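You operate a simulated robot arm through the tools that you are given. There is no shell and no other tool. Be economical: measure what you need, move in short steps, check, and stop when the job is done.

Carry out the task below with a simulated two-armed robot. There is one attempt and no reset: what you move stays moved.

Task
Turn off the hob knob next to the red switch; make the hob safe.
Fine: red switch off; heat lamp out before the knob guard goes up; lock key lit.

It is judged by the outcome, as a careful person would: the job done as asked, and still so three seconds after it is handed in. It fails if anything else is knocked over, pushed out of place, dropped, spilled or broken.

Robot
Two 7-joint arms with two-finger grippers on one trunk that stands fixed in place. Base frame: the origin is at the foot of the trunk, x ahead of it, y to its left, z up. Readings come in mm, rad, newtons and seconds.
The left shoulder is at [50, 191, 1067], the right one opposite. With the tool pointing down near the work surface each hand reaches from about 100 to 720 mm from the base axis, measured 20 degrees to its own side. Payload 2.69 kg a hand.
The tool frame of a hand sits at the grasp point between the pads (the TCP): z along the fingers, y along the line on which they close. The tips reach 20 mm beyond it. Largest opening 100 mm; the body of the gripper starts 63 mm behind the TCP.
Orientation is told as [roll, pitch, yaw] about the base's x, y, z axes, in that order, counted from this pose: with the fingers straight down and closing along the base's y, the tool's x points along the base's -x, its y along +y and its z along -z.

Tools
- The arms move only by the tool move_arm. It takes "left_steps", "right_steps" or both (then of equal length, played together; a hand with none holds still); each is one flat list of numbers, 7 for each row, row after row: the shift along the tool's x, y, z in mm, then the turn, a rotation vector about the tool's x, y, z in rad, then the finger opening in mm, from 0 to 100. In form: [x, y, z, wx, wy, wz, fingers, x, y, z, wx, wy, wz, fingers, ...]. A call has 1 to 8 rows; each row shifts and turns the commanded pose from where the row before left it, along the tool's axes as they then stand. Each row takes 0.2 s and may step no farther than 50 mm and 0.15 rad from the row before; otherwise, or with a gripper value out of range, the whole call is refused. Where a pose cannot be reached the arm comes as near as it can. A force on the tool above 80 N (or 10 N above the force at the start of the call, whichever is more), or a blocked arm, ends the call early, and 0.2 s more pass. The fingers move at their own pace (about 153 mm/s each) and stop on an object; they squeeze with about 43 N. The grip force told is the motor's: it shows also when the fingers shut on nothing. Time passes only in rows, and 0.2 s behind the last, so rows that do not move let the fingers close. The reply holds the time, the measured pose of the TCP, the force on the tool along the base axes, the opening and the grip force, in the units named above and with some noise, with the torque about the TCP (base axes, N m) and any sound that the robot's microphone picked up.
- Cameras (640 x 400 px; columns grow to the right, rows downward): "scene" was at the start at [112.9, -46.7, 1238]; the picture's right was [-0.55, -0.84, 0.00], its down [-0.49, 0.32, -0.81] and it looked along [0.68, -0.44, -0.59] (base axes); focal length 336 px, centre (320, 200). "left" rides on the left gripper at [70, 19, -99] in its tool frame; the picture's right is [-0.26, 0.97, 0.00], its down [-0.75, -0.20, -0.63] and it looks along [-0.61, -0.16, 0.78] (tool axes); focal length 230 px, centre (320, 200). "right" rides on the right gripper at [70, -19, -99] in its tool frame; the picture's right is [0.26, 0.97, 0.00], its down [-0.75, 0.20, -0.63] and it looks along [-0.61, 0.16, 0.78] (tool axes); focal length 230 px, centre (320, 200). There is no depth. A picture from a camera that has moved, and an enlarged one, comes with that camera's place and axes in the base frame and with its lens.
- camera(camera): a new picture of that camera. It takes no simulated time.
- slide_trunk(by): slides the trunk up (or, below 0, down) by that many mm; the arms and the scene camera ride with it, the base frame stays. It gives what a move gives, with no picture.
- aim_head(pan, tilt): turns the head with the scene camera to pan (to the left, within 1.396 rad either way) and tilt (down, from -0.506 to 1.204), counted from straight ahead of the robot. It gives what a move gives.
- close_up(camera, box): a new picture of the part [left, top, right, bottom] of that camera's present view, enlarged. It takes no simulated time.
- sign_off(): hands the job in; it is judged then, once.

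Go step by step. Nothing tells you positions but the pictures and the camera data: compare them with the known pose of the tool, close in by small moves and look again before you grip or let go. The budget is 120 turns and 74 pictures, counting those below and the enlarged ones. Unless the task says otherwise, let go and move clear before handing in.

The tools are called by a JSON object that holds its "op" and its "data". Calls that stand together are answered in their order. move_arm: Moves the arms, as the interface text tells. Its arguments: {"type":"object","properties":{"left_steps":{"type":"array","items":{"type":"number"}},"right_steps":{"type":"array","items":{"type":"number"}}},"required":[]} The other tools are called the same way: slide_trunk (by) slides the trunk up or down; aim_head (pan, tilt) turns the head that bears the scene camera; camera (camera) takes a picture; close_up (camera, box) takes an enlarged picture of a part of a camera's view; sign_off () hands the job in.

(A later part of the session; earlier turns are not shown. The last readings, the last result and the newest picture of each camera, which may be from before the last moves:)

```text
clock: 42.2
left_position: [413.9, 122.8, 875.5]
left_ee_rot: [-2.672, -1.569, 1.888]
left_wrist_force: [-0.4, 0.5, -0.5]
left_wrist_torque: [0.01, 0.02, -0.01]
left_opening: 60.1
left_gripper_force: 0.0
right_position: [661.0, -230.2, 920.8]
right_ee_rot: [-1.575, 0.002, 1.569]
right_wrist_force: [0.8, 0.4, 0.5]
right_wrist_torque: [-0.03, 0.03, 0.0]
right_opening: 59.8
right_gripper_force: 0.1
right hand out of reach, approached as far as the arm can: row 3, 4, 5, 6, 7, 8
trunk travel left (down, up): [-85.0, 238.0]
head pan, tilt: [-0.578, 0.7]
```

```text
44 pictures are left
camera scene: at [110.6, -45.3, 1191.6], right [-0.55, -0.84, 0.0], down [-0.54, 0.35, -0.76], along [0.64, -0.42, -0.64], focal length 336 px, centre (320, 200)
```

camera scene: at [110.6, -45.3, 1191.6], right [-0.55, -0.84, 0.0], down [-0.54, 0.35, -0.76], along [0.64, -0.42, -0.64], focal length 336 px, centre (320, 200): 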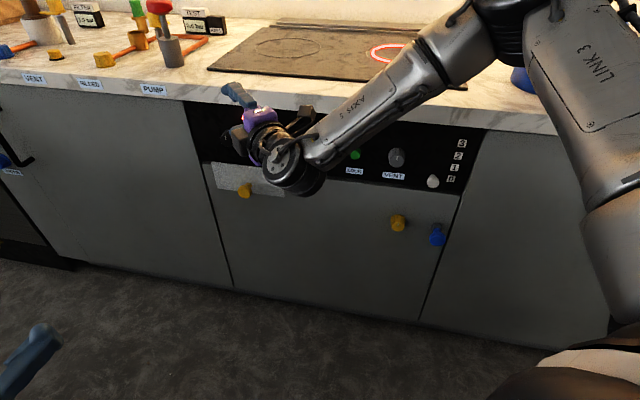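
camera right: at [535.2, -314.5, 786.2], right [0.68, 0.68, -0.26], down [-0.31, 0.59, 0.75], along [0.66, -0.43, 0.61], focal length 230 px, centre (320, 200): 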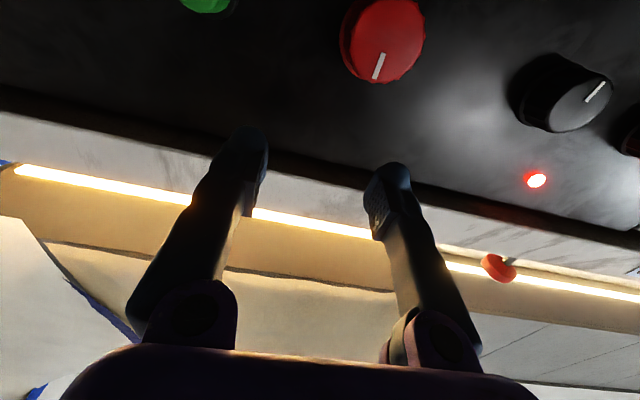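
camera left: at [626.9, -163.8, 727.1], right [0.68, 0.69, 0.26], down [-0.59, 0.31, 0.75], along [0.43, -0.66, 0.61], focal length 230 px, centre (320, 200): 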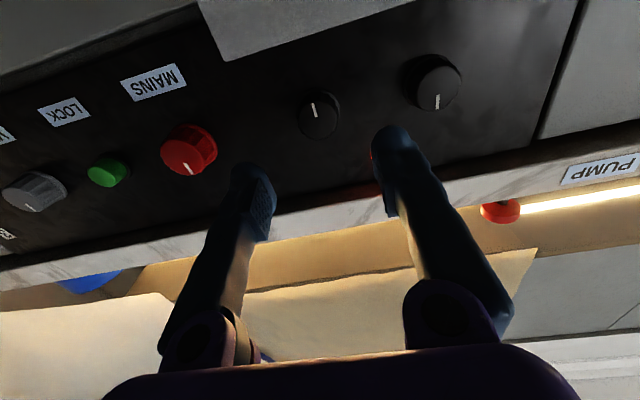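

The elbow is stuck in an up-and-out posture from the early folding; that is what limits it. I'll mirror what worked on the left arm: bring the right hand back to tool-down, re-centre, then pitch up with an inward yaw so the elbow drops. First the left hand moves aside.

{"op": "move_arm", "data": {"left_steps": [0, 24, -24, 0, 0, 0, 60, 0, 24, -24, 0, 0, 0, 60, 0, 24, -24, 0, 0, 0, 60, 0, 24, -24, 0, 0, 0, 60, 0, 24, -24, 0, 0, 0, 60, 0, 24, -24, 0, 0, 0, 60], "right_steps": [-6.7, -6, -13, -0.131, 0, 0, 60, -6.7, -4.2, -13.7, -0.131, 0, 0, 60, -6.7, -2.4, -14.1, -0.131, 0, 0, 60, -6.7, -0.6, -14.3, -0.131, 0, 0, 60, -6.7, 1.3, -14.3, -0.131, 0, 0, 60, -6.7, 3.1, -14, -0.131, 0, 0, 60]}}

{"op": "move_arm", "data": {"right_steps": [-6.7, 4.9, -13.5, -0.131, 0, 0, 60, -6.7, 6.6, -12.7, -0.131, 0, 0, 60, -6.7, 8.2, -11.8, -0.131, 0, 0, 60, -6.7, 9.6, -10.6, -0.131, 0, 0, 60, -6.7, 10.9, -9.3, -0.131, 0, 0, 60, -6.7, 12, -7.8, -0.131, 0, 0, 60]}}

{"op": "camera", "data": {"camera": "scene"}}

```text
clock: 43.6
left_position: [412.8, 326.2, 874.0]
left_ee_rot: [-2.349, -1.565, 1.567]
left_wrist_force: [0.7, -0.4, -1.1]
left_wrist_torque: [0.03, 0.0, 0.0]
left_opening: 60.2
left_gripper_force: 0.0
right_position: [582.4, -187.8, 952.7]
right_ee_rot: [-0.787, 0.002, 1.569]
right_wrist_force: [-0.7, 0.0, 0.4]
right_wrist_torque: [-0.02, 0.03, 0.02]
right_opening: 60.2
right_gripper_force: 0.1
trunk travel left (down, up): [-85.0, 238.0]
head pan, tilt: [-0.578, 0.7]
```

```text
clock: 45.0
left_position: [413.5, 325.8, 873.9]
left_ee_rot: [-2.555, -1.57, 1.77]
left_wrist_force: [0.6, 0.2, 1.0]
left_wrist_torque: [0.0, -0.03, 0.0]
left_opening: 60.1
left_gripper_force: 0.0
right_position: [503.8, -161.3, 982.7]
right_ee_rot: [-0.065, 0.0, 1.568]
right_wrist_force: [0.8, -0.6, 0.1]
right_wrist_torque: [0.0, -0.03, 0.0]
right_opening: 60.3
right_gripper_force: 0.1
right hand out of reach, approached as far as the arm can: row 5, 6
trunk travel left (down, up): [-85.0, 238.0]
head pan, tilt: [-0.578, 0.7]
```

```text
43 pictures are left
camera scene: at [111.0, -45.3, 1191.5], right [-0.55, -0.84, 0.0], down [-0.54, 0.35, -0.76], along [0.64, -0.42, -0.64], focal length 336 px, centre (320, 200)
```

scene: 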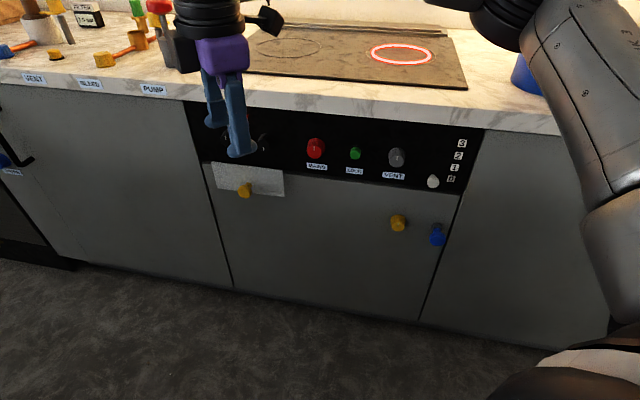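

{"op": "move_arm", "data": {"right_steps": [-32, 10, 0, 0, 0, 0, 60, -32, 10, 0, 0, 0, 0, 60, -32, 10, 0, 0, 0, 0, 60, -32, 10, 0, 0, 0, 0, 60, -32, 10, 0, 0, 0, 0, 60, -32, 12, 0, 0, 0, 0, 60]}}

{"op": "move_arm", "data": {"right_steps": [0, 0, 0, 0, 0, 0.131, 60, 0, 0, 0, 0, 0, 0.131, 60, 0, 0, 0, 0, 0, 0.131, 60, 0, 0, 0, 0, 0, 0.131, 60, 0, 0, 0, 0, 0, 0.131, 60, 0, 0, 0, 0, 0, 0.131, 60]}}

{"op": "move_arm", "data": {"right_steps": [0, 0, 0, 0, -0.131, 0, 60, 0, 0, 0, 0, -0.131, 0, 60, 0, 0, 0, 0, -0.131, 0, 60, 0, 0, 0, 0, -0.131, 0, 60, 0, 0, 0, 0, -0.131, 0, 60, 0, 0, 0, 0, -0.131, 0, 60]}}

{"op": "camera", "data": {"camera": "scene"}}

```text
clock: 46.4
left_position: [414.1, 325.3, 873.5]
left_ee_rot: [-2.659, -1.57, 1.877]
left_wrist_force: [1.1, 0.2, 0.2]
left_wrist_torque: [0.04, -0.02, 0.0]
left_opening: 60.0
left_gripper_force: 0.1
right_position: [477.4, -143.4, 979.5]
right_ee_rot: [-0.069, -0.003, 1.569]
right_wrist_force: [0.3, -0.5, 0.5]
right_wrist_torque: [0.01, 0.0, 0.0]
right_opening: 60.1
right_gripper_force: 0.0
right hand out of reach, approached as far as the arm can: row 1, 2, 3, 4, 5, 6
trunk travel left (down, up): [-85.0, 238.0]
head pan, tilt: [-0.578, 0.7]
```

```text
clock: 47.8
left_position: [414.1, 325.0, 873.8]
left_ee_rot: [-2.662, -1.569, 1.882]
left_wrist_force: [0.8, 0.4, 0.2]
left_wrist_torque: [0.0, -0.02, 0.03]
left_opening: 60.1
left_gripper_force: 0.1
right_position: [477.0, -144.1, 978.5]
right_ee_rot: [-0.049, -0.047, 0.778]
right_wrist_force: [-0.2, -0.7, 0.2]
right_wrist_torque: [-0.02, 0.02, -0.02]
right_opening: 59.9
right_gripper_force: 0.0
right hand out of reach, approached as far as the arm can: row 4
trunk travel left (down, up): [-85.0, 238.0]
head pan, tilt: [-0.578, 0.7]
```

```text
clock: 49.2
left_position: [412.3, 325.5, 874.4]
left_ee_rot: [-2.679, -1.568, 1.895]
left_wrist_force: [0.4, 0.6, 0.0]
left_wrist_torque: [-0.02, -0.01, -0.01]
left_opening: 60.1
left_gripper_force: 0.1
right_position: [476.2, -143.1, 977.9]
right_ee_rot: [-0.069, -0.833, 0.833]
right_wrist_force: [-0.8, -1.4, 0.2]
right_wrist_torque: [0.05, 0.0, 0.0]
right_opening: 60.0
right_gripper_force: 0.1
trunk travel left (down, up): [-85.0, 238.0]
head pan, tilt: [-0.578, 0.7]
```

```text
42 pictures are left
camera scene: at [110.6, -45.4, 1191.6], right [-0.55, -0.84, 0.0], down [-0.54, 0.35, -0.76], along [0.64, -0.42, -0.64], focal length 336 px, centre (320, 200)
```

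scene: 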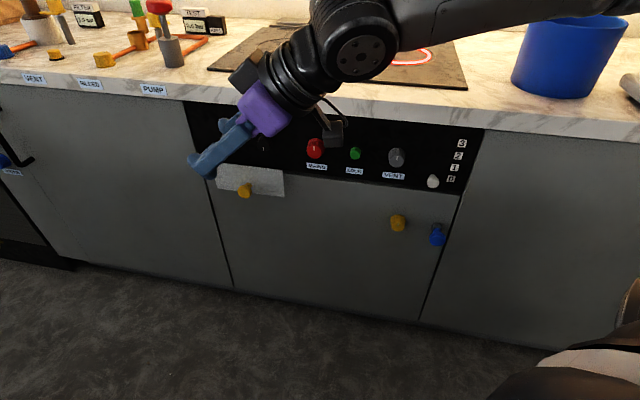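

Good: the elbow is changing. I continue the pitch to horizontal.

{"op": "move_arm", "data": {"right_steps": [0, 0, 0, 0, -0.123, 0, 60, 0, 0, 0, 0, -0.123, 0, 60, 0, 0, 0, 0, -0.123, 0, 60, 0, 0, 0, 0, -0.123, 0, 60, 0, 0, 0, 0, -0.123, 0, 60, 0, 0, 0, 0, -0.123, 0, 60]}}

{"op": "camera", "data": {"camera": "scene"}}

```text
clock: 50.6
left_position: [413.2, 325.6, 872.7]
left_ee_rot: [-2.626, -1.569, 1.843]
left_wrist_force: [0.3, 0.1, 0.5]
left_wrist_torque: [-0.03, 0.01, 0.01]
left_opening: 60.1
left_gripper_force: 0.1
right_position: [476.0, -143.9, 977.4]
right_ee_rot: [-1.593, -1.526, 2.372]
right_wrist_force: [-0.8, -0.3, 0.8]
right_wrist_torque: [-0.03, -0.03, -0.02]
right_opening: 60.0
right_gripper_force: 0.1
trunk travel left (down, up): [-85.0, 238.0]
head pan, tilt: [-0.578, 0.7]
```

```text
41 pictures are left
camera scene: at [110.7, -45.3, 1191.6], right [-0.55, -0.84, 0.0], down [-0.54, 0.35, -0.76], along [0.64, -0.42, -0.64], focal length 336 px, centre (320, 200)
```

scene: 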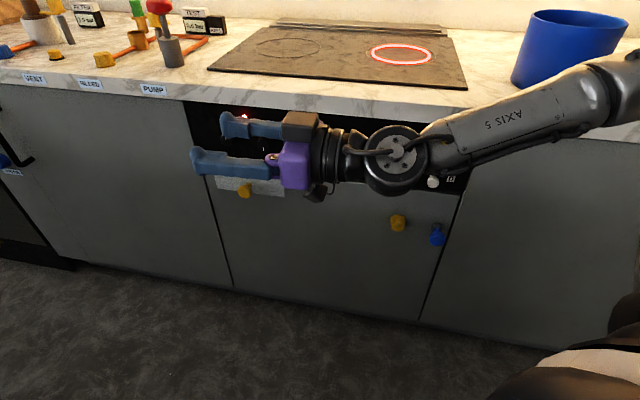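

Elbow now low. I extend with this orientation, then swing the hand to the right about the wrist.

{"op": "move_arm", "data": {"right_steps": [23, -4, 33, 0, 0, 0, 60, 23, -4, 33, 0, 0, 0, 60, 23, -4, 33, 0, 0, 0, 60, 23, -4, 33, 0, 0, 0, 60, 23, -4, 33, 0, 0, 0, 60, 23, -4, 33, 0, 0, 0, 60, 23, -4, 33, 0, 0, 0, 60, 23, -4, 33, 0, 0, 0, 60]}}

{"op": "move_arm", "data": {"right_steps": [0, -24.8, -1.6, 0.131, 0, 0, 60, 0, -24.8, -1.6, 0.131, 0, 0, 60, 0, -24.8, -1.6, 0.131, 0, 0, 60, 0, -24.8, -1.6, 0.131, 0, 0, 60, 0, -24.8, -1.6, 0.131, 0, 0, 60, 0, -24.8, -1.6, 0.131, 0, 0, 60]}}

{"op": "camera", "data": {"camera": "scene"}}

```text
clock: 52.4
left_position: [413.5, 325.7, 873.2]
left_ee_rot: [-2.662, -1.568, 1.877]
left_wrist_force: [0.0, -0.1, 0.0]
left_wrist_torque: [0.02, 0.01, 0.01]
left_opening: 60.0
left_gripper_force: 0.0
right_position: [605.3, -96.0, 912.3]
right_ee_rot: [-1.583, -1.524, 2.36]
right_wrist_force: [-0.2, -0.1, -0.5]
right_wrist_torque: [0.05, -0.01, 0.02]
right_opening: 60.0
right_gripper_force: 0.0
right hand out of reach, approached as far as the arm can: row 4, 5, 6, 7, 8
trunk travel left (down, up): [-85.0, 238.0]
head pan, tilt: [-0.578, 0.7]
```

```text
clock: 53.8
left_position: [413.0, 326.1, 873.5]
left_ee_rot: [-2.652, -1.568, 1.869]
left_wrist_force: [-0.4, -0.2, 0.0]
left_wrist_torque: [0.0, 0.02, -0.03]
left_opening: 59.9
left_gripper_force: 0.0
right_position: [658.6, -233.6, 921.8]
right_ee_rot: [-2.354, -1.523, 2.347]
right_wrist_force: [0.3, -0.3, -0.2]
right_wrist_torque: [-0.02, -0.03, 0.02]
right_opening: 60.1
right_gripper_force: 0.0
right hand out of reach, approached as far as the arm can: row 6
trunk travel left (down, up): [-85.0, 238.0]
head pan, tilt: [-0.578, 0.7]
```

```text
40 pictures are left
camera scene: at [110.7, -45.3, 1191.6], right [-0.55, -0.84, 0.0], down [-0.54, 0.35, -0.76], along [0.64, -0.42, -0.64], focal length 336 px, centre (320, 200)
```

scene: 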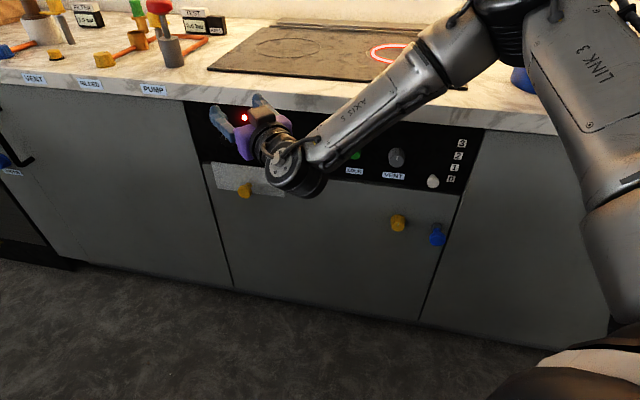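

The wrist point keeps stopping at the same place, so it's the high elbow limiting the shoulder. I'll raise the trunk and stretch the arm out low with the fingers down, which forces the elbow low, and then swing in from there.

{"op": "move_arm", "data": {"right_steps": [24.8, 0, -1.6, 0, 0.131, 0, 60, 24.8, 0, -1.6, 0, 0.131, 0, 60, 24.8, 0, -1.6, 0, 0.131, 0, 60, 24.8, 0, -1.6, 0, 0.131, 0, 60, 24.8, 0, -1.6, 0, 0.131, 0, 60, 24.8, 0, -1.6, 0, 0.131, 0, 60]}}

{"op": "move_arm", "data": {"right_steps": [24.8, 0, -1.6, 0, 0.131, 0, 60, 24.8, 0, -1.6, 0, 0.131, 0, 60, 24.8, 0, -1.6, 0, 0.131, 0, 60, 24.8, 0, -1.6, 0, 0.131, 0, 60, 24.8, 0, -1.6, 0, 0.131, 0, 60]}}

{"op": "slide_trunk", "data": {"by": 170}}

{"op": "camera", "data": {"camera": "scene"}}

```text
clock: 55.2
left_position: [412.5, 325.1, 873.0]
left_ee_rot: [-2.635, -1.57, 1.852]
left_wrist_force: [-0.2, -0.7, 0.2]
left_wrist_torque: [0.0, 0.0, -0.01]
left_opening: 60.0
left_gripper_force: 0.0
right_position: [607.1, -236.0, 786.2]
right_ee_rot: [-0.046, -0.817, 0.028]
right_wrist_force: [-0.2, -0.7, 0.0]
right_wrist_torque: [-0.02, -0.01, 0.0]
right_opening: 60.1
right_gripper_force: 0.1
trunk travel left (down, up): [-85.0, 238.0]
head pan, tilt: [-0.578, 0.7]
```

```text
clock: 56.4
left_position: [413.0, 325.4, 873.8]
left_ee_rot: [-2.642, -1.571, 1.86]
left_wrist_force: [0.4, -0.4, 0.3]
left_wrist_torque: [0.01, 0.0, 0.01]
left_opening: 60.1
left_gripper_force: 0.0
right_position: [499.3, -232.2, 727.6]
right_ee_rot: [-0.033, -0.162, 0.0]
right_wrist_force: [-0.4, -0.5, -0.3]
right_wrist_torque: [0.02, 0.0, 0.0]
right_opening: 59.9
right_gripper_force: 0.1
trunk travel left (down, up): [-85.0, 238.0]
head pan, tilt: [-0.578, 0.7]
```

```text
clock: 58.3
left_position: [412.8, 324.5, 1044.1]
left_ee_rot: [-2.578, -1.571, 1.796]
left_wrist_force: [0.2, -0.5, 0.2]
left_wrist_torque: [-0.03, 0.01, 0.0]
left_opening: 60.0
left_gripper_force: 0.2
right_position: [498.6, -232.8, 898.2]
right_ee_rot: [-0.033, -0.164, -0.003]
right_wrist_force: [-0.3, 0.3, -0.7]
right_wrist_torque: [0.05, 0.01, 0.02]
right_opening: 60.0
right_gripper_force: 0.0
trunk travel left (down, up): [-255.0, 68.0]
head pan, tilt: [-0.578, 0.7]
```

```text
39 pictures are left
camera scene: at [110.8, -45.3, 1361.5], right [-0.55, -0.84, 0.0], down [-0.54, 0.35, -0.76], along [0.64, -0.42, -0.64], focal length 336 px, centre (320, 200)
```

scene: 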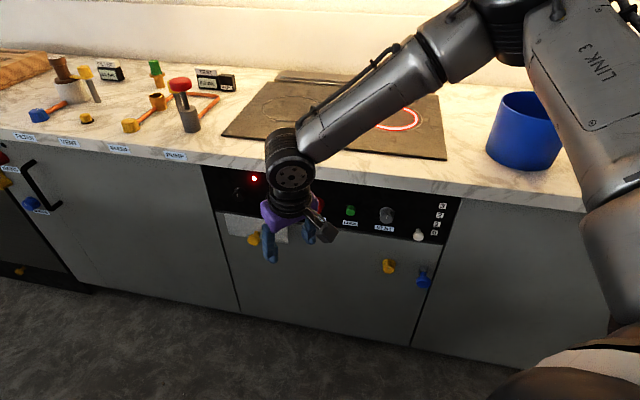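

{"op": "move_arm", "data": {"right_steps": [0, -42, 0, 0, 0, 0, 60, 0, -42, 0, 0, 0, 0, 60, 0, -42, 10, 0, 0, 0, 60, 0, -42, 20, 0, 0, 0, 60, 14, 0, 40, 0, 0, 0, 60, 14, 0, 40, 0, 0, 0, 60, 14, 0, 40, 0, 0, 0, 60, 14, 0, 40, 0, 0, 0, 60]}}

{"op": "move_arm", "data": {"right_steps": [14, 0, 40, 0, 0, 0, 60, 14, 0, 40, 0, 0, 0, 60, 0, 0, 20, 0, 0, 0, 60]}}

{"op": "camera", "data": {"camera": "scene"}}

```text
clock: 60.1
left_position: [413.6, 325.9, 1043.7]
left_ee_rot: [-2.671, -1.567, 1.887]
left_wrist_force: [-0.6, 0.2, -0.6]
left_wrist_torque: [0.01, -0.02, 0.02]
left_opening: 59.9
left_gripper_force: 0.1
right_position: [445.4, -413.1, 784.8]
right_ee_rot: [-0.032, -0.166, -0.002]
right_wrist_force: [1.2, -0.1, 0.2]
right_wrist_torque: [-0.02, -0.03, 0.03]
right_opening: 60.0
right_gripper_force: 0.1
right hand out of reach, approached as far as the arm can: row 6, 7, 8
trunk travel left (down, up): [-255.0, 68.0]
head pan, tilt: [-0.578, 0.7]
```

```text
clock: 60.9
left_position: [412.4, 325.3, 1043.5]
left_ee_rot: [-2.58, -1.567, 1.796]
left_wrist_force: [-0.5, -0.2, 0.7]
left_wrist_torque: [0.01, 0.03, 0.01]
left_opening: 59.9
left_gripper_force: 0.1
right_position: [418.6, -419.4, 776.8]
right_ee_rot: [-0.034, -0.164, -0.003]
right_wrist_force: [-0.2, 0.3, 0.1]
right_wrist_torque: [0.02, -0.02, 0.0]
right_opening: 60.2
right_gripper_force: 0.1
right hand out of reach, approached as far as the arm can: row 1, 2, 3
trunk travel left (down, up): [-255.0, 68.0]
head pan, tilt: [-0.578, 0.7]
```

```text
38 pictures are left
camera scene: at [110.8, -44.9, 1361.6], right [-0.55, -0.84, 0.0], down [-0.54, 0.35, -0.77], along [0.64, -0.42, -0.64], focal length 336 px, centre (320, 200)
```

scene: 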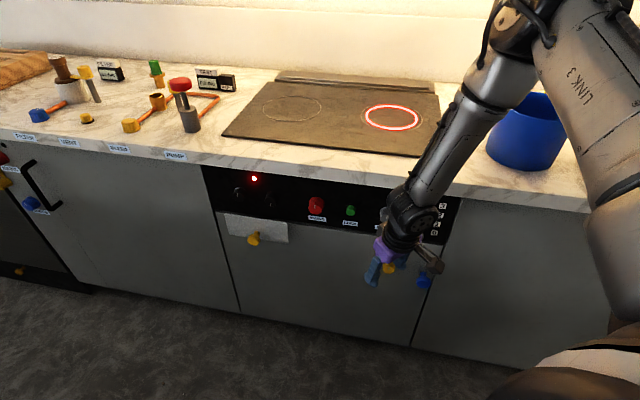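

The upper arm itself is the part that won't move (elbow high). I'll fold the hand back to the right side and then let the arm hang down there, which should bring the elbow down naturally.

{"op": "move_arm", "data": {"right_steps": [19.6, -25.3, -25.2, 0, 0, 0, 60, 19.6, -25.3, -25.2, 0, 0, 0, 60, 19.6, -25.3, -25.2, 0, 0, 0, 60, 19.6, -25.3, -25.2, 0, 0, 0, 60, 19.6, -25.3, -25.2, 0, 0, 0, 60, 19.6, -25.3, -25.2, 0, 0, 0, 60, 19.6, -25.3, -25.2, 0, 0, 0, 60, 19.6, -25.3, -25.2, 0, 0, 0, 60]}}

{"op": "move_arm", "data": {"right_steps": [7, 6, 44, 0, 0, 0, 60, 7, 6, 44, 0, 0, 0, 60, 7, 6, 44, 0, 0, 0, 60, 7, 6, 44, 0, 0, 0, 60, 7, 6, 44, 0, 0, 0, 60, 7, 6, 44, 0, 0, 0, 60, 7, 6, 44, 0, 0, 0, 60, 7, 6, 44, 0, 0, 0, 60]}}

{"op": "camera", "data": {"camera": "scene"}}

```text
clock: 62.7
left_position: [413.4, 325.4, 1043.7]
left_ee_rot: [-2.887, -1.567, 2.102]
left_wrist_force: [1.0, 0.0, -0.3]
left_wrist_torque: [0.02, 0.04, -0.03]
left_opening: 60.0
left_gripper_force: 0.1
right_position: [228.6, -619.1, 955.4]
right_ee_rot: [-0.033, -0.165, -0.001]
right_wrist_force: [-0.7, -0.7, -0.8]
right_wrist_torque: [-0.01, -0.02, 0.0]
right_opening: 59.9
right_gripper_force: 0.2
trunk travel left (down, up): [-255.0, 68.0]
head pan, tilt: [-0.578, 0.7]
```

```text
clock: 64.5
left_position: [413.2, 324.2, 1043.7]
left_ee_rot: [-2.649, -1.57, 1.863]
left_wrist_force: [-1.0, -0.7, -0.8]
left_wrist_torque: [0.0, 0.03, -0.02]
left_opening: 59.8
left_gripper_force: 0.1
right_position: [233.8, -580.8, 597.6]
right_ee_rot: [-0.034, -0.164, -0.001]
right_wrist_force: [0.8, 0.0, -0.9]
right_wrist_torque: [0.04, -0.06, -0.01]
right_opening: 59.9
right_gripper_force: 0.1
trunk travel left (down, up): [-255.0, 68.0]
head pan, tilt: [-0.578, 0.7]
```

```text
37 pictures are left
camera scene: at [110.8, -45.8, 1361.6], right [-0.55, -0.84, 0.0], down [-0.54, 0.35, -0.76], along [0.64, -0.42, -0.64], focal length 336 px, centre (320, 200)
```

scene: 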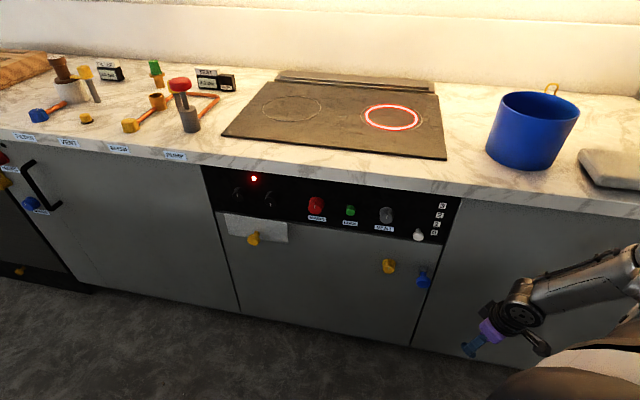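

The arm hangs freely now with elbow low. I swing it forward, keeping it extended.

{"op": "move_arm", "data": {"right_steps": [-35, 22, 3.4, 0, 0, 0, 60, -35, 22, 3.4, 0, 0, 0, 60, -35, 22, 3.4, 0, 0, 0, 60, -35, 22, 3.4, 0, 0, 0, 60, -35, 22, 3.4, 0, 0, 0, 60]}}

{"op": "move_arm", "data": {"right_steps": [-27.6, 32, -7.6, 0, 0, 0, 60, -27.6, 32, -7.6, 0, 0, 0, 60, -27.6, 32, -7.6, 0, 0, 0, 60, -27.6, 32, -7.6, 0, 0, 0, 60, -27.6, 32, -7.6, 0, 0, 0, 60]}}

{"op": "camera", "data": {"camera": "scene"}}

```text
clock: 65.7
left_position: [413.5, 326.3, 1042.2]
left_ee_rot: [-2.5, -1.57, 1.716]
left_wrist_force: [0.7, -1.7, 0.0]
left_wrist_torque: [0.01, -0.01, -0.03]
left_opening: 60.1
left_gripper_force: 0.1
right_position: [407.6, -472.2, 604.0]
right_ee_rot: [-0.033, -0.162, -0.002]
right_wrist_force: [0.5, -0.6, -0.1]
right_wrist_torque: [-0.02, -0.02, 0.01]
right_opening: 59.9
right_gripper_force: 0.1
trunk travel left (down, up): [-255.0, 68.0]
head pan, tilt: [-0.578, 0.7]
```

```text
clock: 66.9
left_position: [413.3, 325.0, 1043.8]
left_ee_rot: [-2.502, -1.568, 1.719]
left_wrist_force: [-0.4, 0.3, -0.2]
left_wrist_torque: [0.02, 0.02, -0.02]
left_opening: 60.0
left_gripper_force: 0.1
right_position: [540.3, -310.2, 662.8]
right_ee_rot: [-0.034, -0.164, -0.001]
right_wrist_force: [-0.2, 0.0, 0.4]
right_wrist_torque: [0.04, -0.03, 0.01]
right_opening: 60.1
right_gripper_force: 0.0
trunk travel left (down, up): [-255.0, 68.0]
head pan, tilt: [-0.578, 0.7]
```

```text
36 pictures are left
camera scene: at [110.9, -44.8, 1361.6], right [-0.55, -0.84, 0.0], down [-0.54, 0.35, -0.76], along [0.64, -0.42, -0.64], focal length 336 px, centre (320, 200)
```

scene: 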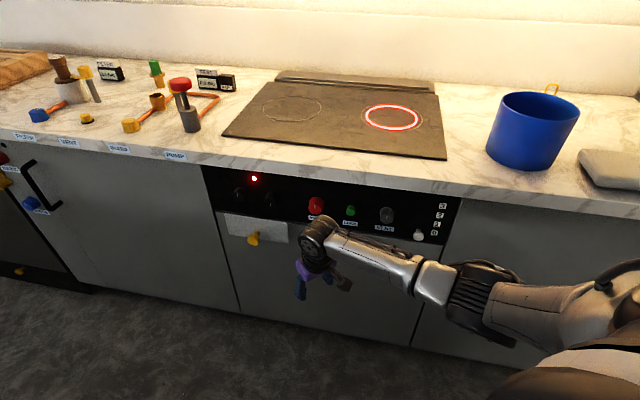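

The right elbow is low now. I move the wrist over to the knob's line, straighten the tool and yaw it −45°.

{"op": "move_arm", "data": {"right_steps": [-9.6, 33, -15, 0, 0, 0, 60, -9.6, 33, -15, 0, 0, 0, 60, -9.6, 33, -15, 0, 0, 0, 60, -9.6, 33, -15, 0, 0, 0, 60, -9.6, 33, -15, 0, 0, 0, 60, -9.6, 33, -15, 0, 0, 0, 60, 15, 0, 0, 0.016, 0.082, 0, 60, 15, 0, 0, 0.016, 0.082, 0, 60]}}

{"op": "move_arm", "data": {"right_steps": [0, 0, 0, 0, 0, 0.131, 60, 0, 0, 0, 0, 0, 0.131, 60, 0, 0, 0, 0, 0, 0.131, 60, 0, 0, 0, 0, 0, 0.131, 60, 0, 0, 0, 0, 0, 0.131, 60, 0, 0, 0, 0, 0, 0.131, 60]}}

{"op": "move_arm", "data": {"right_steps": [-24.8, 0, -1.6, 0, -0.131, 0, 60, -24.8, 0, -1.6, 0, -0.131, 0, 60, -24.8, 0, -1.6, 0, -0.131, 0, 60, -24.8, 0, -1.6, 0, -0.131, 0, 60, -24.8, 0, -1.6, 0, -0.131, 0, 60, -24.8, 0, -1.6, 0, -0.131, 0, 60]}}

{"op": "camera", "data": {"camera": "scene"}}

```text
clock: 68.7
left_position: [414.0, 325.4, 1042.9]
left_ee_rot: [-2.639, -1.567, 1.856]
left_wrist_force: [0.0, 0.8, -0.8]
left_wrist_torque: [0.02, -0.01, 0.01]
left_opening: 59.8
left_gripper_force: 0.1
right_position: [554.7, -107.9, 748.5]
right_ee_rot: [-0.063, 0.001, -0.01]
right_wrist_force: [-0.2, -0.7, 0.9]
right_wrist_torque: [0.0, -0.01, 0.0]
right_opening: 60.0
right_gripper_force: 0.1
trunk travel left (down, up): [-255.0, 68.0]
head pan, tilt: [-0.578, 0.7]
```

```text
clock: 70.1
left_position: [412.9, 325.0, 1042.4]
left_ee_rot: [-2.665, -1.571, 1.882]
left_wrist_force: [-0.4, -0.5, 0.2]
left_wrist_torque: [0.03, -0.01, -0.03]
left_opening: 60.0
left_gripper_force: 0.1
right_position: [554.7, -129.9, 742.7]
right_ee_rot: [-0.065, -0.061, -0.811]
right_wrist_force: [-0.9, -0.4, 0.3]
right_wrist_torque: [-0.03, 0.0, 0.02]
right_opening: 60.1
right_gripper_force: 0.1
trunk travel left (down, up): [-255.0, 68.0]
head pan, tilt: [-0.578, 0.7]
```

```text
clock: 71.5
left_position: [412.4, 325.6, 1043.6]
left_ee_rot: [-2.652, -1.57, 1.869]
left_wrist_force: [0.3, 0.0, -0.4]
left_wrist_torque: [0.0, -0.01, 0.0]
left_opening: 60.2
left_gripper_force: 0.2
right_position: [647.8, -201.4, 809.3]
right_ee_rot: [-0.068, -0.832, -0.746]
right_wrist_force: [0.0, -0.2, 0.1]
right_wrist_torque: [0.05, -0.02, -0.02]
right_opening: 59.8
right_gripper_force: 0.0
trunk travel left (down, up): [-255.0, 68.0]
head pan, tilt: [-0.578, 0.7]
```

```text
35 pictures are left
camera scene: at [110.6, -45.2, 1361.6], right [-0.55, -0.84, 0.0], down [-0.54, 0.35, -0.77], along [0.64, -0.42, -0.64], focal length 336 px, centre (320, 200)
```

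scene: 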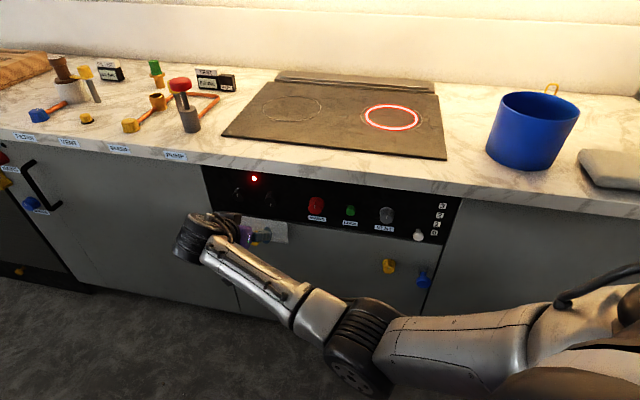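

{"op": "move_arm", "data": {"right_steps": [-23.3, 0, -1.4, 0, -0.123, 0, 60, -23.3, 0, -1.4, 0, -0.123, 0, 60, -23.3, 0, -1.4, 0, -0.123, 0, 60, -23.3, 0, -1.4, 0, -0.123, 0, 60, -23.3, 0, -1.4, 0, -0.123, 0, 60, -23.3, 0, -1.4, 0, -0.123, 0, 60]}}

{"op": "slide_trunk", "data": {"by": -140}}

{"op": "camera", "data": {"camera": "right"}}

{"op": "camera", "data": {"camera": "scene"}}

```text
clock: 72.9
left_position: [412.8, 325.4, 1044.7]
left_ee_rot: [-2.641, -1.567, 1.857]
left_wrist_force: [0.4, 0.3, 0.0]
left_wrist_torque: [0.01, -0.01, -0.01]
left_opening: 60.3
left_gripper_force: 0.1
right_position: [687.8, -232.9, 938.6]
right_ee_rot: [-1.621, -1.524, 0.822]
right_wrist_force: [-0.1, -0.4, 0.7]
right_wrist_torque: [0.01, 0.0, 0.0]
right_opening: 59.9
right_gripper_force: 0.1
trunk travel left (down, up): [-255.0, 68.0]
head pan, tilt: [-0.578, 0.7]
```

```text
clock: 74.6
left_position: [412.5, 325.1, 903.8]
left_ee_rot: [-2.725, -1.568, 1.944]
left_wrist_force: [0.9, 0.4, -0.2]
left_wrist_torque: [0.02, 0.03, 0.0]
left_opening: 60.0
left_gripper_force: 0.1
right_position: [686.5, -232.8, 798.7]
right_ee_rot: [-1.577, -1.524, 0.779]
right_wrist_force: [-0.3, 0.0, -0.8]
right_wrist_torque: [-0.01, 0.02, -0.02]
right_opening: 60.0
right_gripper_force: 0.1
trunk travel left (down, up): [-115.0, 208.0]
head pan, tilt: [-0.578, 0.7]
```

```text
34 pictures are left
camera right: at [601.9, -177.5, 728.5], right [0.68, 0.67, -0.3], down [-0.27, 0.61, 0.74], along [0.68, -0.42, 0.6], focal length 230 px, centre (320, 200)
```

right: 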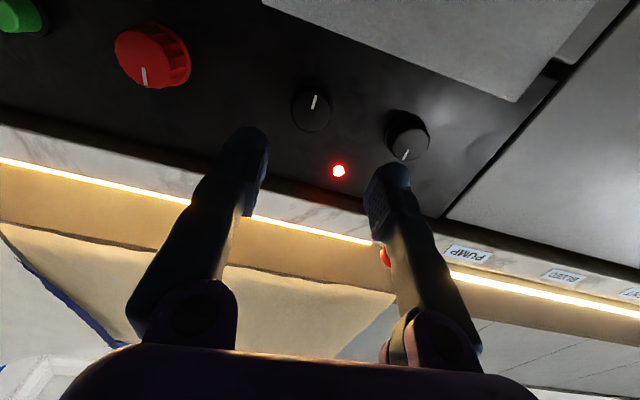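

```text
33 pictures are left
camera scene: at [110.5, -45.3, 1221.7], right [-0.55, -0.84, 0.0], down [-0.54, 0.35, -0.77], along [0.64, -0.42, -0.64], focal length 336 px, centre (320, 200)
```

scene: 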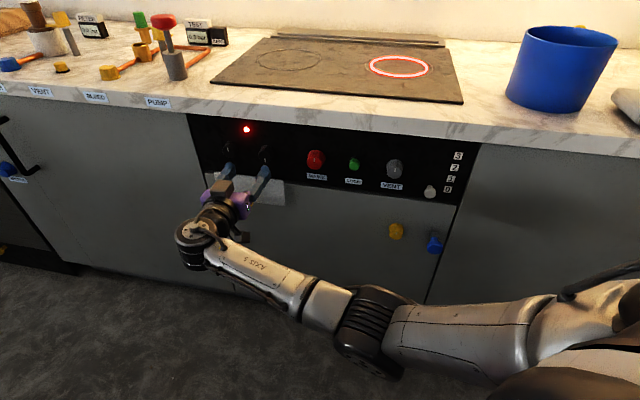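

The right arm now faces the knob squarely, and the right camera confirms the knob at (746,-307,788). I align and close to about 20 mm from the knob face.

{"op": "move_arm", "data": {"right_steps": [5, -5, 20, 0, 0, 0.047, 60, 5, -5, 20, 0, 0, 0, 60]}}

{"op": "camera", "data": {"camera": "right"}}

{"op": "close_up", "data": {"camera": "scene", "box": [180, 100, 360, 230]}}

```text
clock: 75.2
left_position: [412.6, 325.6, 904.5]
left_ee_rot: [-2.655, -1.568, 1.87]
left_wrist_force: [-0.2, 1.2, -0.3]
left_wrist_torque: [0.01, -0.01, 0.01]
left_opening: 59.9
left_gripper_force: 0.0
right_position: [709.1, -269.5, 787.0]
right_ee_rot: [1.731, -1.568, -2.529]
right_wrist_force: [0.3, 0.0, -1.1]
right_wrist_torque: [0.02, 0.02, 0.0]
right_opening: 59.7
right_gripper_force: 0.2
trunk travel left (down, up): [-115.0, 208.0]
head pan, tilt: [-0.578, 0.7]
```

```text
32 pictures are left
camera right: at [626.3, -211.3, 717.0], right [0.69, 0.68, -0.26], down [-0.3, 0.59, 0.75], along [0.66, -0.44, 0.61], focal length 230 px, centre (320, 200)
```

right: 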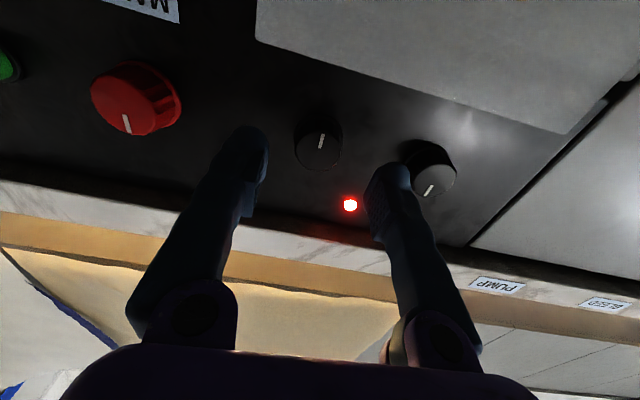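

```text
3.08 times, centred on (270, 165) of scene
camera zoom: at [110.7, -45.3, 1221.6], right [-0.55, -0.84, 0.0], down [-0.54, 0.35, -0.76], along [0.64, -0.42, -0.64], focal length 1034 px, centre (474, 308)
```

zoom: 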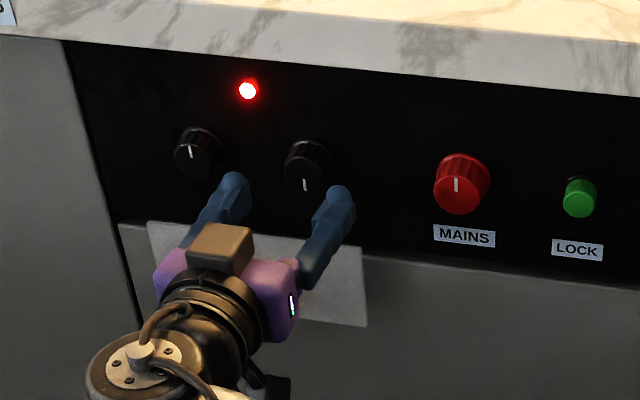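

Centred on the knob. I advance slowly over it, watching force.

{"op": "move_arm", "data": {"right_steps": [-2, 0, 14, 0, 0, 0, 60, 0, 0, 14, 0, 0, 0, 60, 0, 0, 10, 0, 0, 0, 60]}}

{"op": "move_arm", "data": {"right_steps": [0, 0, 4, 0, 0, 0, 60]}}

{"op": "camera", "data": {"camera": "right"}}

{"op": "close_up", "data": {"camera": "scene", "box": [200, 110, 330, 200]}}

```text
clock: 76.0
left_position: [414.2, 325.3, 904.2]
left_ee_rot: [-2.65, -1.568, 1.866]
left_wrist_force: [-0.4, 0.0, 0.5]
left_wrist_torque: [-0.01, 0.0, -0.01]
left_opening: 60.0
left_gripper_force: 0.0
right_position: [736.4, -297.2, 789.3]
right_ee_rot: [1.974, -1.568, -2.774]
right_wrist_force: [1.4, 0.6, -0.1]
right_wrist_torque: [0.0, -0.01, 0.0]
right_opening: 60.1
right_gripper_force: 0.1
trunk travel left (down, up): [-115.0, 208.0]
head pan, tilt: [-0.578, 0.7]
```

```text
clock: 76.4
left_position: [412.5, 325.2, 903.4]
left_ee_rot: [-2.661, -1.569, 1.877]
left_wrist_force: [0.3, -0.3, -0.1]
left_wrist_torque: [-0.03, -0.03, 0.04]
left_opening: 60.2
left_gripper_force: 0.1
right_position: [738.3, -299.5, 790.0]
right_ee_rot: [1.656, -1.57, -2.455]
right_wrist_force: [-0.1, -0.7, 0.1]
right_wrist_torque: [0.01, 0.02, 0.04]
right_opening: 59.9
right_gripper_force: 0.1
trunk travel left (down, up): [-115.0, 208.0]
head pan, tilt: [-0.578, 0.7]
```

```text
30 pictures are left
camera right: at [655.0, -241.0, 719.5], right [0.69, 0.68, -0.26], down [-0.3, 0.59, 0.75], along [0.66, -0.44, 0.61], focal length 230 px, centre (320, 200)
```

right: 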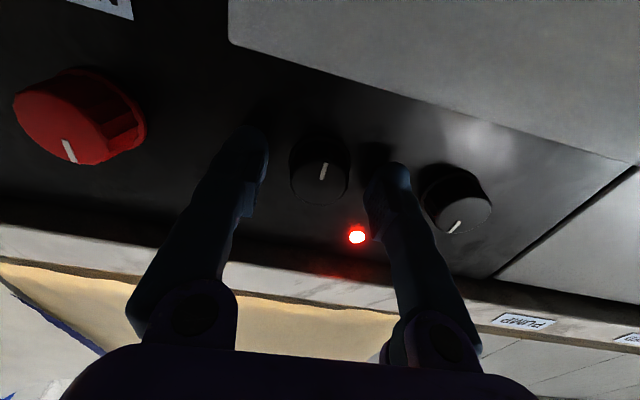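

```text
4.44 times, centred on (265, 155) of scene
camera zoom: at [110.6, -45.3, 1221.6], right [-0.55, -0.84, 0.0], down [-0.54, 0.35, -0.76], along [0.64, -0.42, -0.64], focal length 1494 px, centre (564, 400)
```

zoom: 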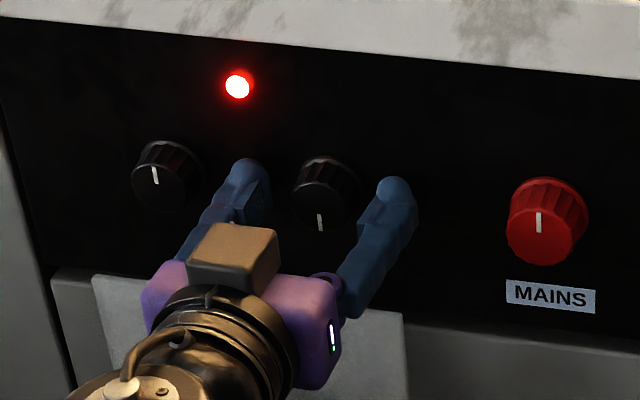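

The fingers straddle the knob. A few more mm in, then close.

{"op": "move_arm", "data": {"right_steps": [0, 0.5, 4, 0, 0, 0, 60, 0, 0, 0, 0, 0, 0, 20, 0, 0, 0, 0, 0, 0, 20, 0, 0, 0, 0, 0, 0, 20]}}

{"op": "camera", "data": {"camera": "right"}}

```text
clock: 77.4
left_position: [411.2, 324.8, 903.5]
left_ee_rot: [-2.784, -1.569, 2.001]
left_wrist_force: [-0.1, -0.3, 0.2]
left_wrist_torque: [-0.01, 0.02, 0.01]
left_opening: 59.8
left_gripper_force: 0.1
right_position: [740.8, -303.7, 790.9]
right_ee_rot: [1.618, -1.57, -2.413]
right_wrist_force: [-4.3, -3.0, -0.9]
right_wrist_torque: [-0.03, -0.03, -0.05]
right_opening: 33.0
right_gripper_force: 45.1
trunk travel left (down, up): [-115.0, 208.0]
head pan, tilt: [-0.578, 0.7]
```

```text
28 pictures are left
camera right: at [657.8, -244.0, 719.8], right [0.69, 0.67, -0.26], down [-0.3, 0.59, 0.75], along [0.66, -0.44, 0.61], focal length 230 px, centre (320, 200)
```

right: 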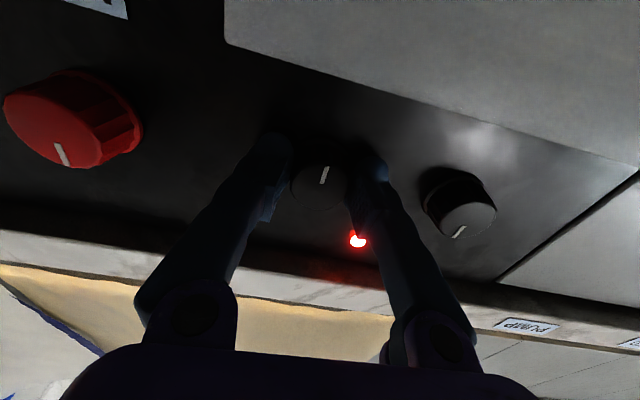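

Knob gripped at 33 mm. I try turning it a little counter-clockwise, feeling the torque.

{"op": "move_arm", "data": {"right_steps": [0, 0, 0, 0, 0, -0.1, 20, 0, 0, 0, 0, 0, -0.1, 20, 0, 0, 0, 0, 0, -0.1, 20]}}

{"op": "camera", "data": {"camera": "right"}}

```text
clock: 78.2
left_position: [413.0, 325.1, 903.7]
left_ee_rot: [-2.798, -1.569, 2.012]
left_wrist_force: [0.6, 0.2, 0.0]
left_wrist_torque: [0.01, 0.0, -0.02]
left_opening: 60.0
left_gripper_force: 0.1
right_position: [740.4, -302.5, 790.4]
right_ee_rot: [-1.574, -1.272, 0.776]
right_wrist_force: [0.1, -5.4, 1.9]
right_wrist_torque: [-0.3, -0.32, 0.13]
right_opening: 32.7
right_gripper_force: 45.4
trunk travel left (down, up): [-115.0, 208.0]
head pan, tilt: [-0.578, 0.7]
```

```text
27 pictures are left
camera right: at [643.7, -257.9, 728.3], right [0.61, 0.59, -0.53], down [-0.14, 0.74, 0.66], along [0.78, -0.32, 0.53], focal length 230 px, centre (320, 200)
```

right: 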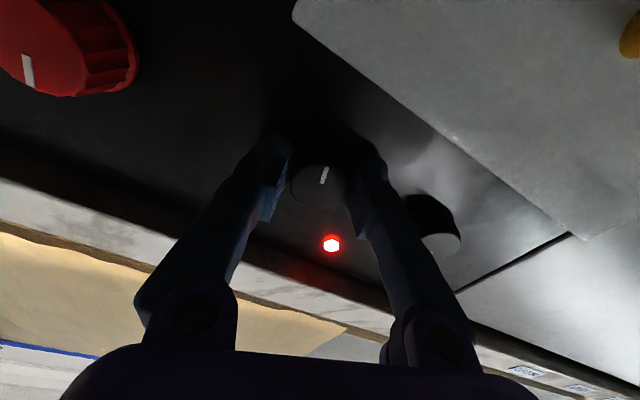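

The knob turns with the hand with little resistance. I continue counter-clockwise.

{"op": "move_arm", "data": {"right_steps": [0, 0, 0, 0, 0, -0.14, 20, 0, 0, 0, 0, 0, -0.14, 20, 0, 0, 0, 0, 0, -0.14, 20, 0, 0, 0, 0, 0, -0.14, 20, 0, 0, 0, 0, 0, -0.14, 20, 0, 0, 0, 0, 0, -0.14, 20, 0, 0, 0, 0, 0, -0.14, 20, 0, 0, 0, 0, 0, -0.14, 20]}}

{"op": "close_up", "data": {"camera": "scene", "box": [200, 110, 330, 200]}}

```text
clock: 80.0
left_position: [413.7, 325.0, 904.5]
left_ee_rot: [-2.908, -1.568, 2.122]
left_wrist_force: [-0.5, 1.0, 0.7]
left_wrist_torque: [-0.02, 0.0, 0.02]
left_opening: 59.7
left_gripper_force: 0.0
right_position: [741.1, -301.4, 789.2]
right_ee_rot: [-1.57, -0.149, 0.774]
right_wrist_force: [2.4, -6.6, 5.2]
right_wrist_torque: [-0.13, -0.14, 0.38]
right_opening: 32.9
right_gripper_force: 45.0
trunk travel left (down, up): [-115.0, 208.0]
head pan, tilt: [-0.578, 0.7]
```

```text
4.44 times, centred on (265, 155) of scene
camera zoom: at [110.1, -45.6, 1221.7], right [-0.55, -0.84, 0.0], down [-0.54, 0.35, -0.77], along [0.64, -0.42, -0.64], focal length 1494 px, centre (564, 400)
```

zoom: 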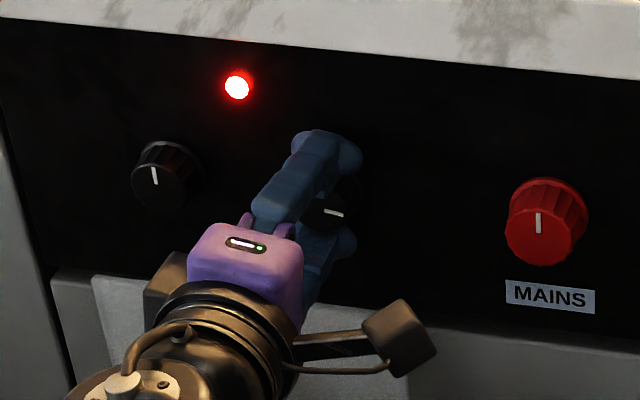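

Pointer now points right. I continue for the remaining ~1.7 rad.

{"op": "move_arm", "data": {"right_steps": [0, 0, 0, 0, 0, -0.143, 20, 0, 0, 0, 0, 0, -0.143, 20, 0, 0, 0, 0, 0, -0.143, 20, 0, 0, 0, 0, 0, -0.143, 20, 0, 0, 0, 0, 0, -0.143, 20, 0, 0, 0, 0, 0, -0.143, 20, 0, 0, 0, 0, 0, -0.143, 20, 0, 0, 0, 0, 0, -0.143, 20]}}

{"op": "close_up", "data": {"camera": "scene", "box": [200, 110, 330, 200]}}

```text
clock: 81.8
left_position: [412.3, 325.0, 903.2]
left_ee_rot: [-2.161, -1.569, 1.377]
left_wrist_force: [-0.1, 0.1, 0.6]
left_wrist_torque: [0.0, 0.01, 0.0]
left_opening: 59.9
left_gripper_force: 0.0
right_position: [741.6, -301.2, 789.1]
right_ee_rot: [-1.571, 0.991, 0.778]
right_wrist_force: [19.4, -6.6, 3.1]
right_wrist_torque: [-0.27, -0.26, -0.04]
right_opening: 32.8
right_gripper_force: 45.1
trunk travel left (down, up): [-115.0, 208.0]
head pan, tilt: [-0.578, 0.7]
```

```text
4.44 times, centred on (265, 155) of scene
camera zoom: at [111.7, -45.7, 1221.4], right [-0.55, -0.84, 0.0], down [-0.54, 0.35, -0.76], along [0.64, -0.42, -0.65], focal length 1494 px, centre (564, 400)
```

zoom: 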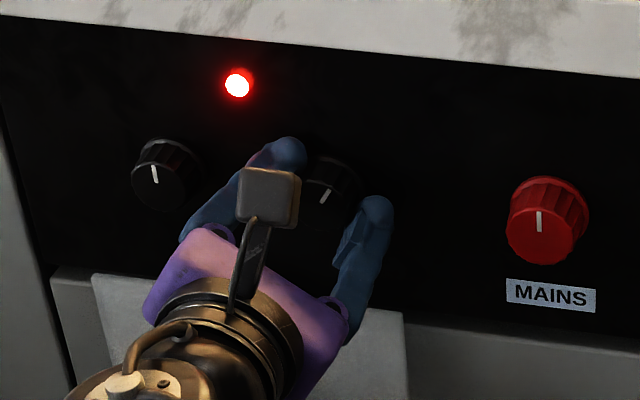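

{"op": "move_arm", "data": {"right_steps": [0, 0, 0, 0, 0, -0.14, 20, 0, 0, 0, 0, 0, -0.14, 20, 0, 0, 0, 0, 0, -0.14, 20, 0, 0, 0, 0, 0, -0.14, 20, 0, 0, 0, 0, 0, -0.02, 20]}}

{"op": "close_up", "data": {"camera": "scene", "box": [200, 110, 330, 200]}}

```text
clock: 83.0
left_position: [413.8, 325.6, 903.0]
left_ee_rot: [-2.297, -1.57, 1.513]
left_wrist_force: [-0.4, -0.4, 0.3]
left_wrist_torque: [-0.01, -0.01, 0.0]
left_opening: 60.1
left_gripper_force: 0.0
right_position: [741.1, -302.0, 790.5]
right_ee_rot: [1.133, 1.568, -2.806]
right_wrist_force: [11.4, -2.0, 0.9]
right_wrist_torque: [-0.18, -0.23, 0.11]
right_opening: 32.9
right_gripper_force: 45.0
trunk travel left (down, up): [-115.0, 208.0]
head pan, tilt: [-0.578, 0.7]
```

```text
4.44 times, centred on (265, 155) of scene
camera zoom: at [111.5, -45.4, 1221.5], right [-0.55, -0.84, 0.0], down [-0.54, 0.35, -0.76], along [0.64, -0.42, -0.64], focal length 1494 px, centre (564, 400)
```

zoom: 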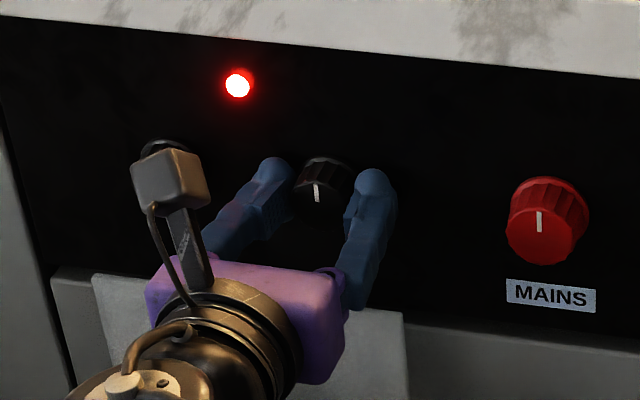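

The pointer is up, like its neighbour. I release it and back off, then look at the whole state.

{"op": "move_arm", "data": {"right_steps": [0, 0, 0, 0, 0, 0, 60, 0, 0, 0, 0, 0, 0, 60, 0, 0, -30, 0, 0, 0, 60, 0, 0, -30, 0, 0, 0, 60]}}

{"op": "camera", "data": {"camera": "scene"}}

```text
clock: 84.0
left_position: [412.7, 325.1, 903.7]
left_ee_rot: [-2.655, -1.567, 1.869]
left_wrist_force: [0.4, -0.5, -0.4]
left_wrist_torque: [0.03, -0.02, 0.0]
left_opening: 60.0
left_gripper_force: 0.0
right_position: [698.5, -257.4, 790.4]
right_ee_rot: [-0.022, 1.571, 2.322]
right_wrist_force: [-0.4, 0.4, 0.8]
right_wrist_torque: [0.03, 0.0, 0.0]
right_opening: 60.0
right_gripper_force: 0.1
trunk travel left (down, up): [-115.0, 208.0]
head pan, tilt: [-0.578, 0.7]
```

```text
23 pictures are left
camera scene: at [110.7, -45.2, 1221.6], right [-0.55, -0.84, 0.0], down [-0.54, 0.35, -0.77], along [0.64, -0.42, -0.64], focal length 336 px, centre (320, 200)
```

scene: 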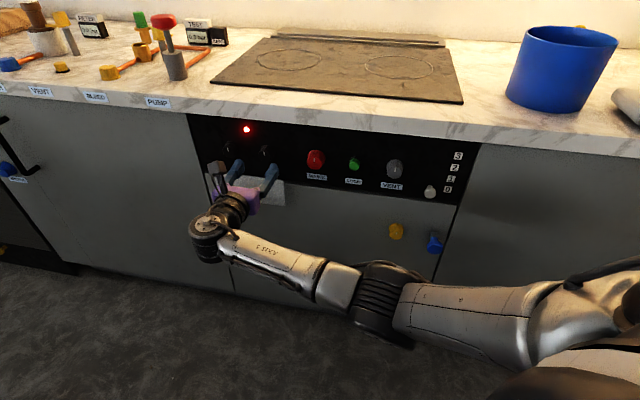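

The ring is out; the lamp still glows (likely residual heat or mains). Next is the red MAINS switch: I shift 119 mm to the right at the same standoff.

{"op": "move_arm", "data": {"right_steps": [0, 30, -3, 0, 0, 0, 70, 0, 30, -3, 0, 0, 0, 70, 0, 30, -2, 0, 0, 0, 70, 0, 29, -2, 0, 0, 0, 70]}}

{"op": "camera", "data": {"camera": "right"}}

{"op": "close_up", "data": {"camera": "scene", "box": [200, 110, 410, 230]}}

```text
clock: 85.0
left_position: [412.6, 326.3, 903.0]
left_ee_rot: [-2.688, -1.568, 1.902]
left_wrist_force: [-0.3, -0.3, 0.6]
left_wrist_torque: [-0.01, 0.01, 0.02]
left_opening: 59.9
left_gripper_force: 0.1
right_position: [607.9, -333.9, 793.5]
right_ee_rot: [0.118, 1.572, 2.464]
right_wrist_force: [0.0, -0.8, 0.6]
right_wrist_torque: [-0.01, 0.02, -0.01]
right_opening: 69.9
right_gripper_force: 0.0
trunk travel left (down, up): [-115.0, 208.0]
head pan, tilt: [-0.578, 0.7]
```

```text
22 pictures are left
camera right: at [550.3, -250.1, 862.0], right [-0.69, -0.68, 0.26], down [-0.58, 0.31, -0.75], along [0.43, -0.67, -0.61], focal length 230 px, centre (320, 200)
```

right: 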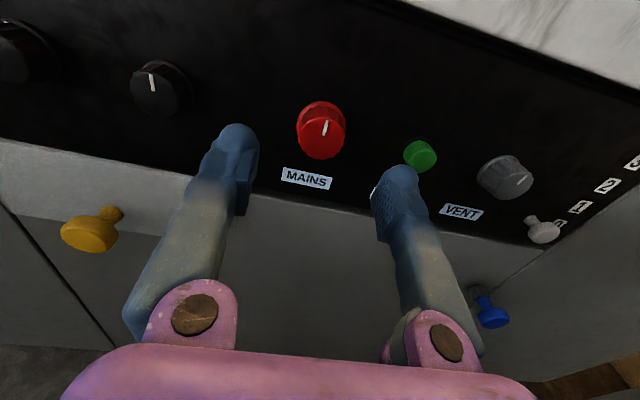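

```text
3.05 times, centred on (305, 170) of scene
camera zoom: at [110.6, -45.3, 1221.6], right [-0.55, -0.84, 0.0], down [-0.54, 0.35, -0.76], along [0.64, -0.42, -0.64], focal length 1024 px, centre (366, 291)
```

zoom: 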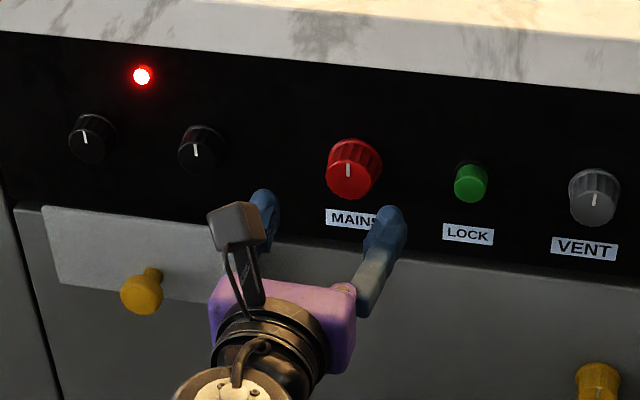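

MAINS located at (663,-392,791). I advance onto it and grip.

{"op": "move_arm", "data": {"right_steps": [-1, 1, 20, 0, 0, 0, 70, -1, 1, 20, 0, 0, 0, 70, 0, 0, 20, 0, 0, 0, 70, 0, 0, 10, 0, 0, 0, 70]}}

{"op": "move_arm", "data": {"right_steps": [0, 0, 2, 0, 0, 0, 70, 0, 0, 0, 0, 0, 0, 25, 0, 0, 0, 0, 0, 0, 25, 0, 0, 0, 0, 0, 0, 25]}}

```text
clock: 86.0
left_position: [412.7, 325.3, 903.2]
left_ee_rot: [-2.65, -1.569, 1.867]
left_wrist_force: [0.3, -0.1, -0.3]
left_wrist_torque: [-0.01, 0.01, 0.03]
left_opening: 60.0
left_gripper_force: 0.0
right_position: [653.9, -386.6, 788.8]
right_ee_rot: [0.411, 1.571, 2.756]
right_wrist_force: [0.7, 0.0, -0.3]
right_wrist_torque: [0.03, 0.02, -0.04]
right_opening: 70.1
right_gripper_force: 0.1
trunk travel left (down, up): [-115.0, 208.0]
head pan, tilt: [-0.578, 0.7]
```

```text
clock: 87.0
left_position: [412.7, 325.0, 904.1]
left_ee_rot: [-2.805, -1.568, 2.021]
left_wrist_force: [-0.2, -0.5, 0.6]
left_wrist_torque: [-0.03, -0.02, 0.02]
left_opening: 59.8
left_gripper_force: 0.1
right_position: [656.7, -388.7, 787.2]
right_ee_rot: [1.105, 1.572, -2.835]
right_wrist_force: [-2.9, -4.8, -1.2]
right_wrist_torque: [0.0, -0.01, -0.1]
right_opening: 37.0
right_gripper_force: 44.7
trunk travel left (down, up): [-115.0, 208.0]
head pan, tilt: [-0.578, 0.7]
```

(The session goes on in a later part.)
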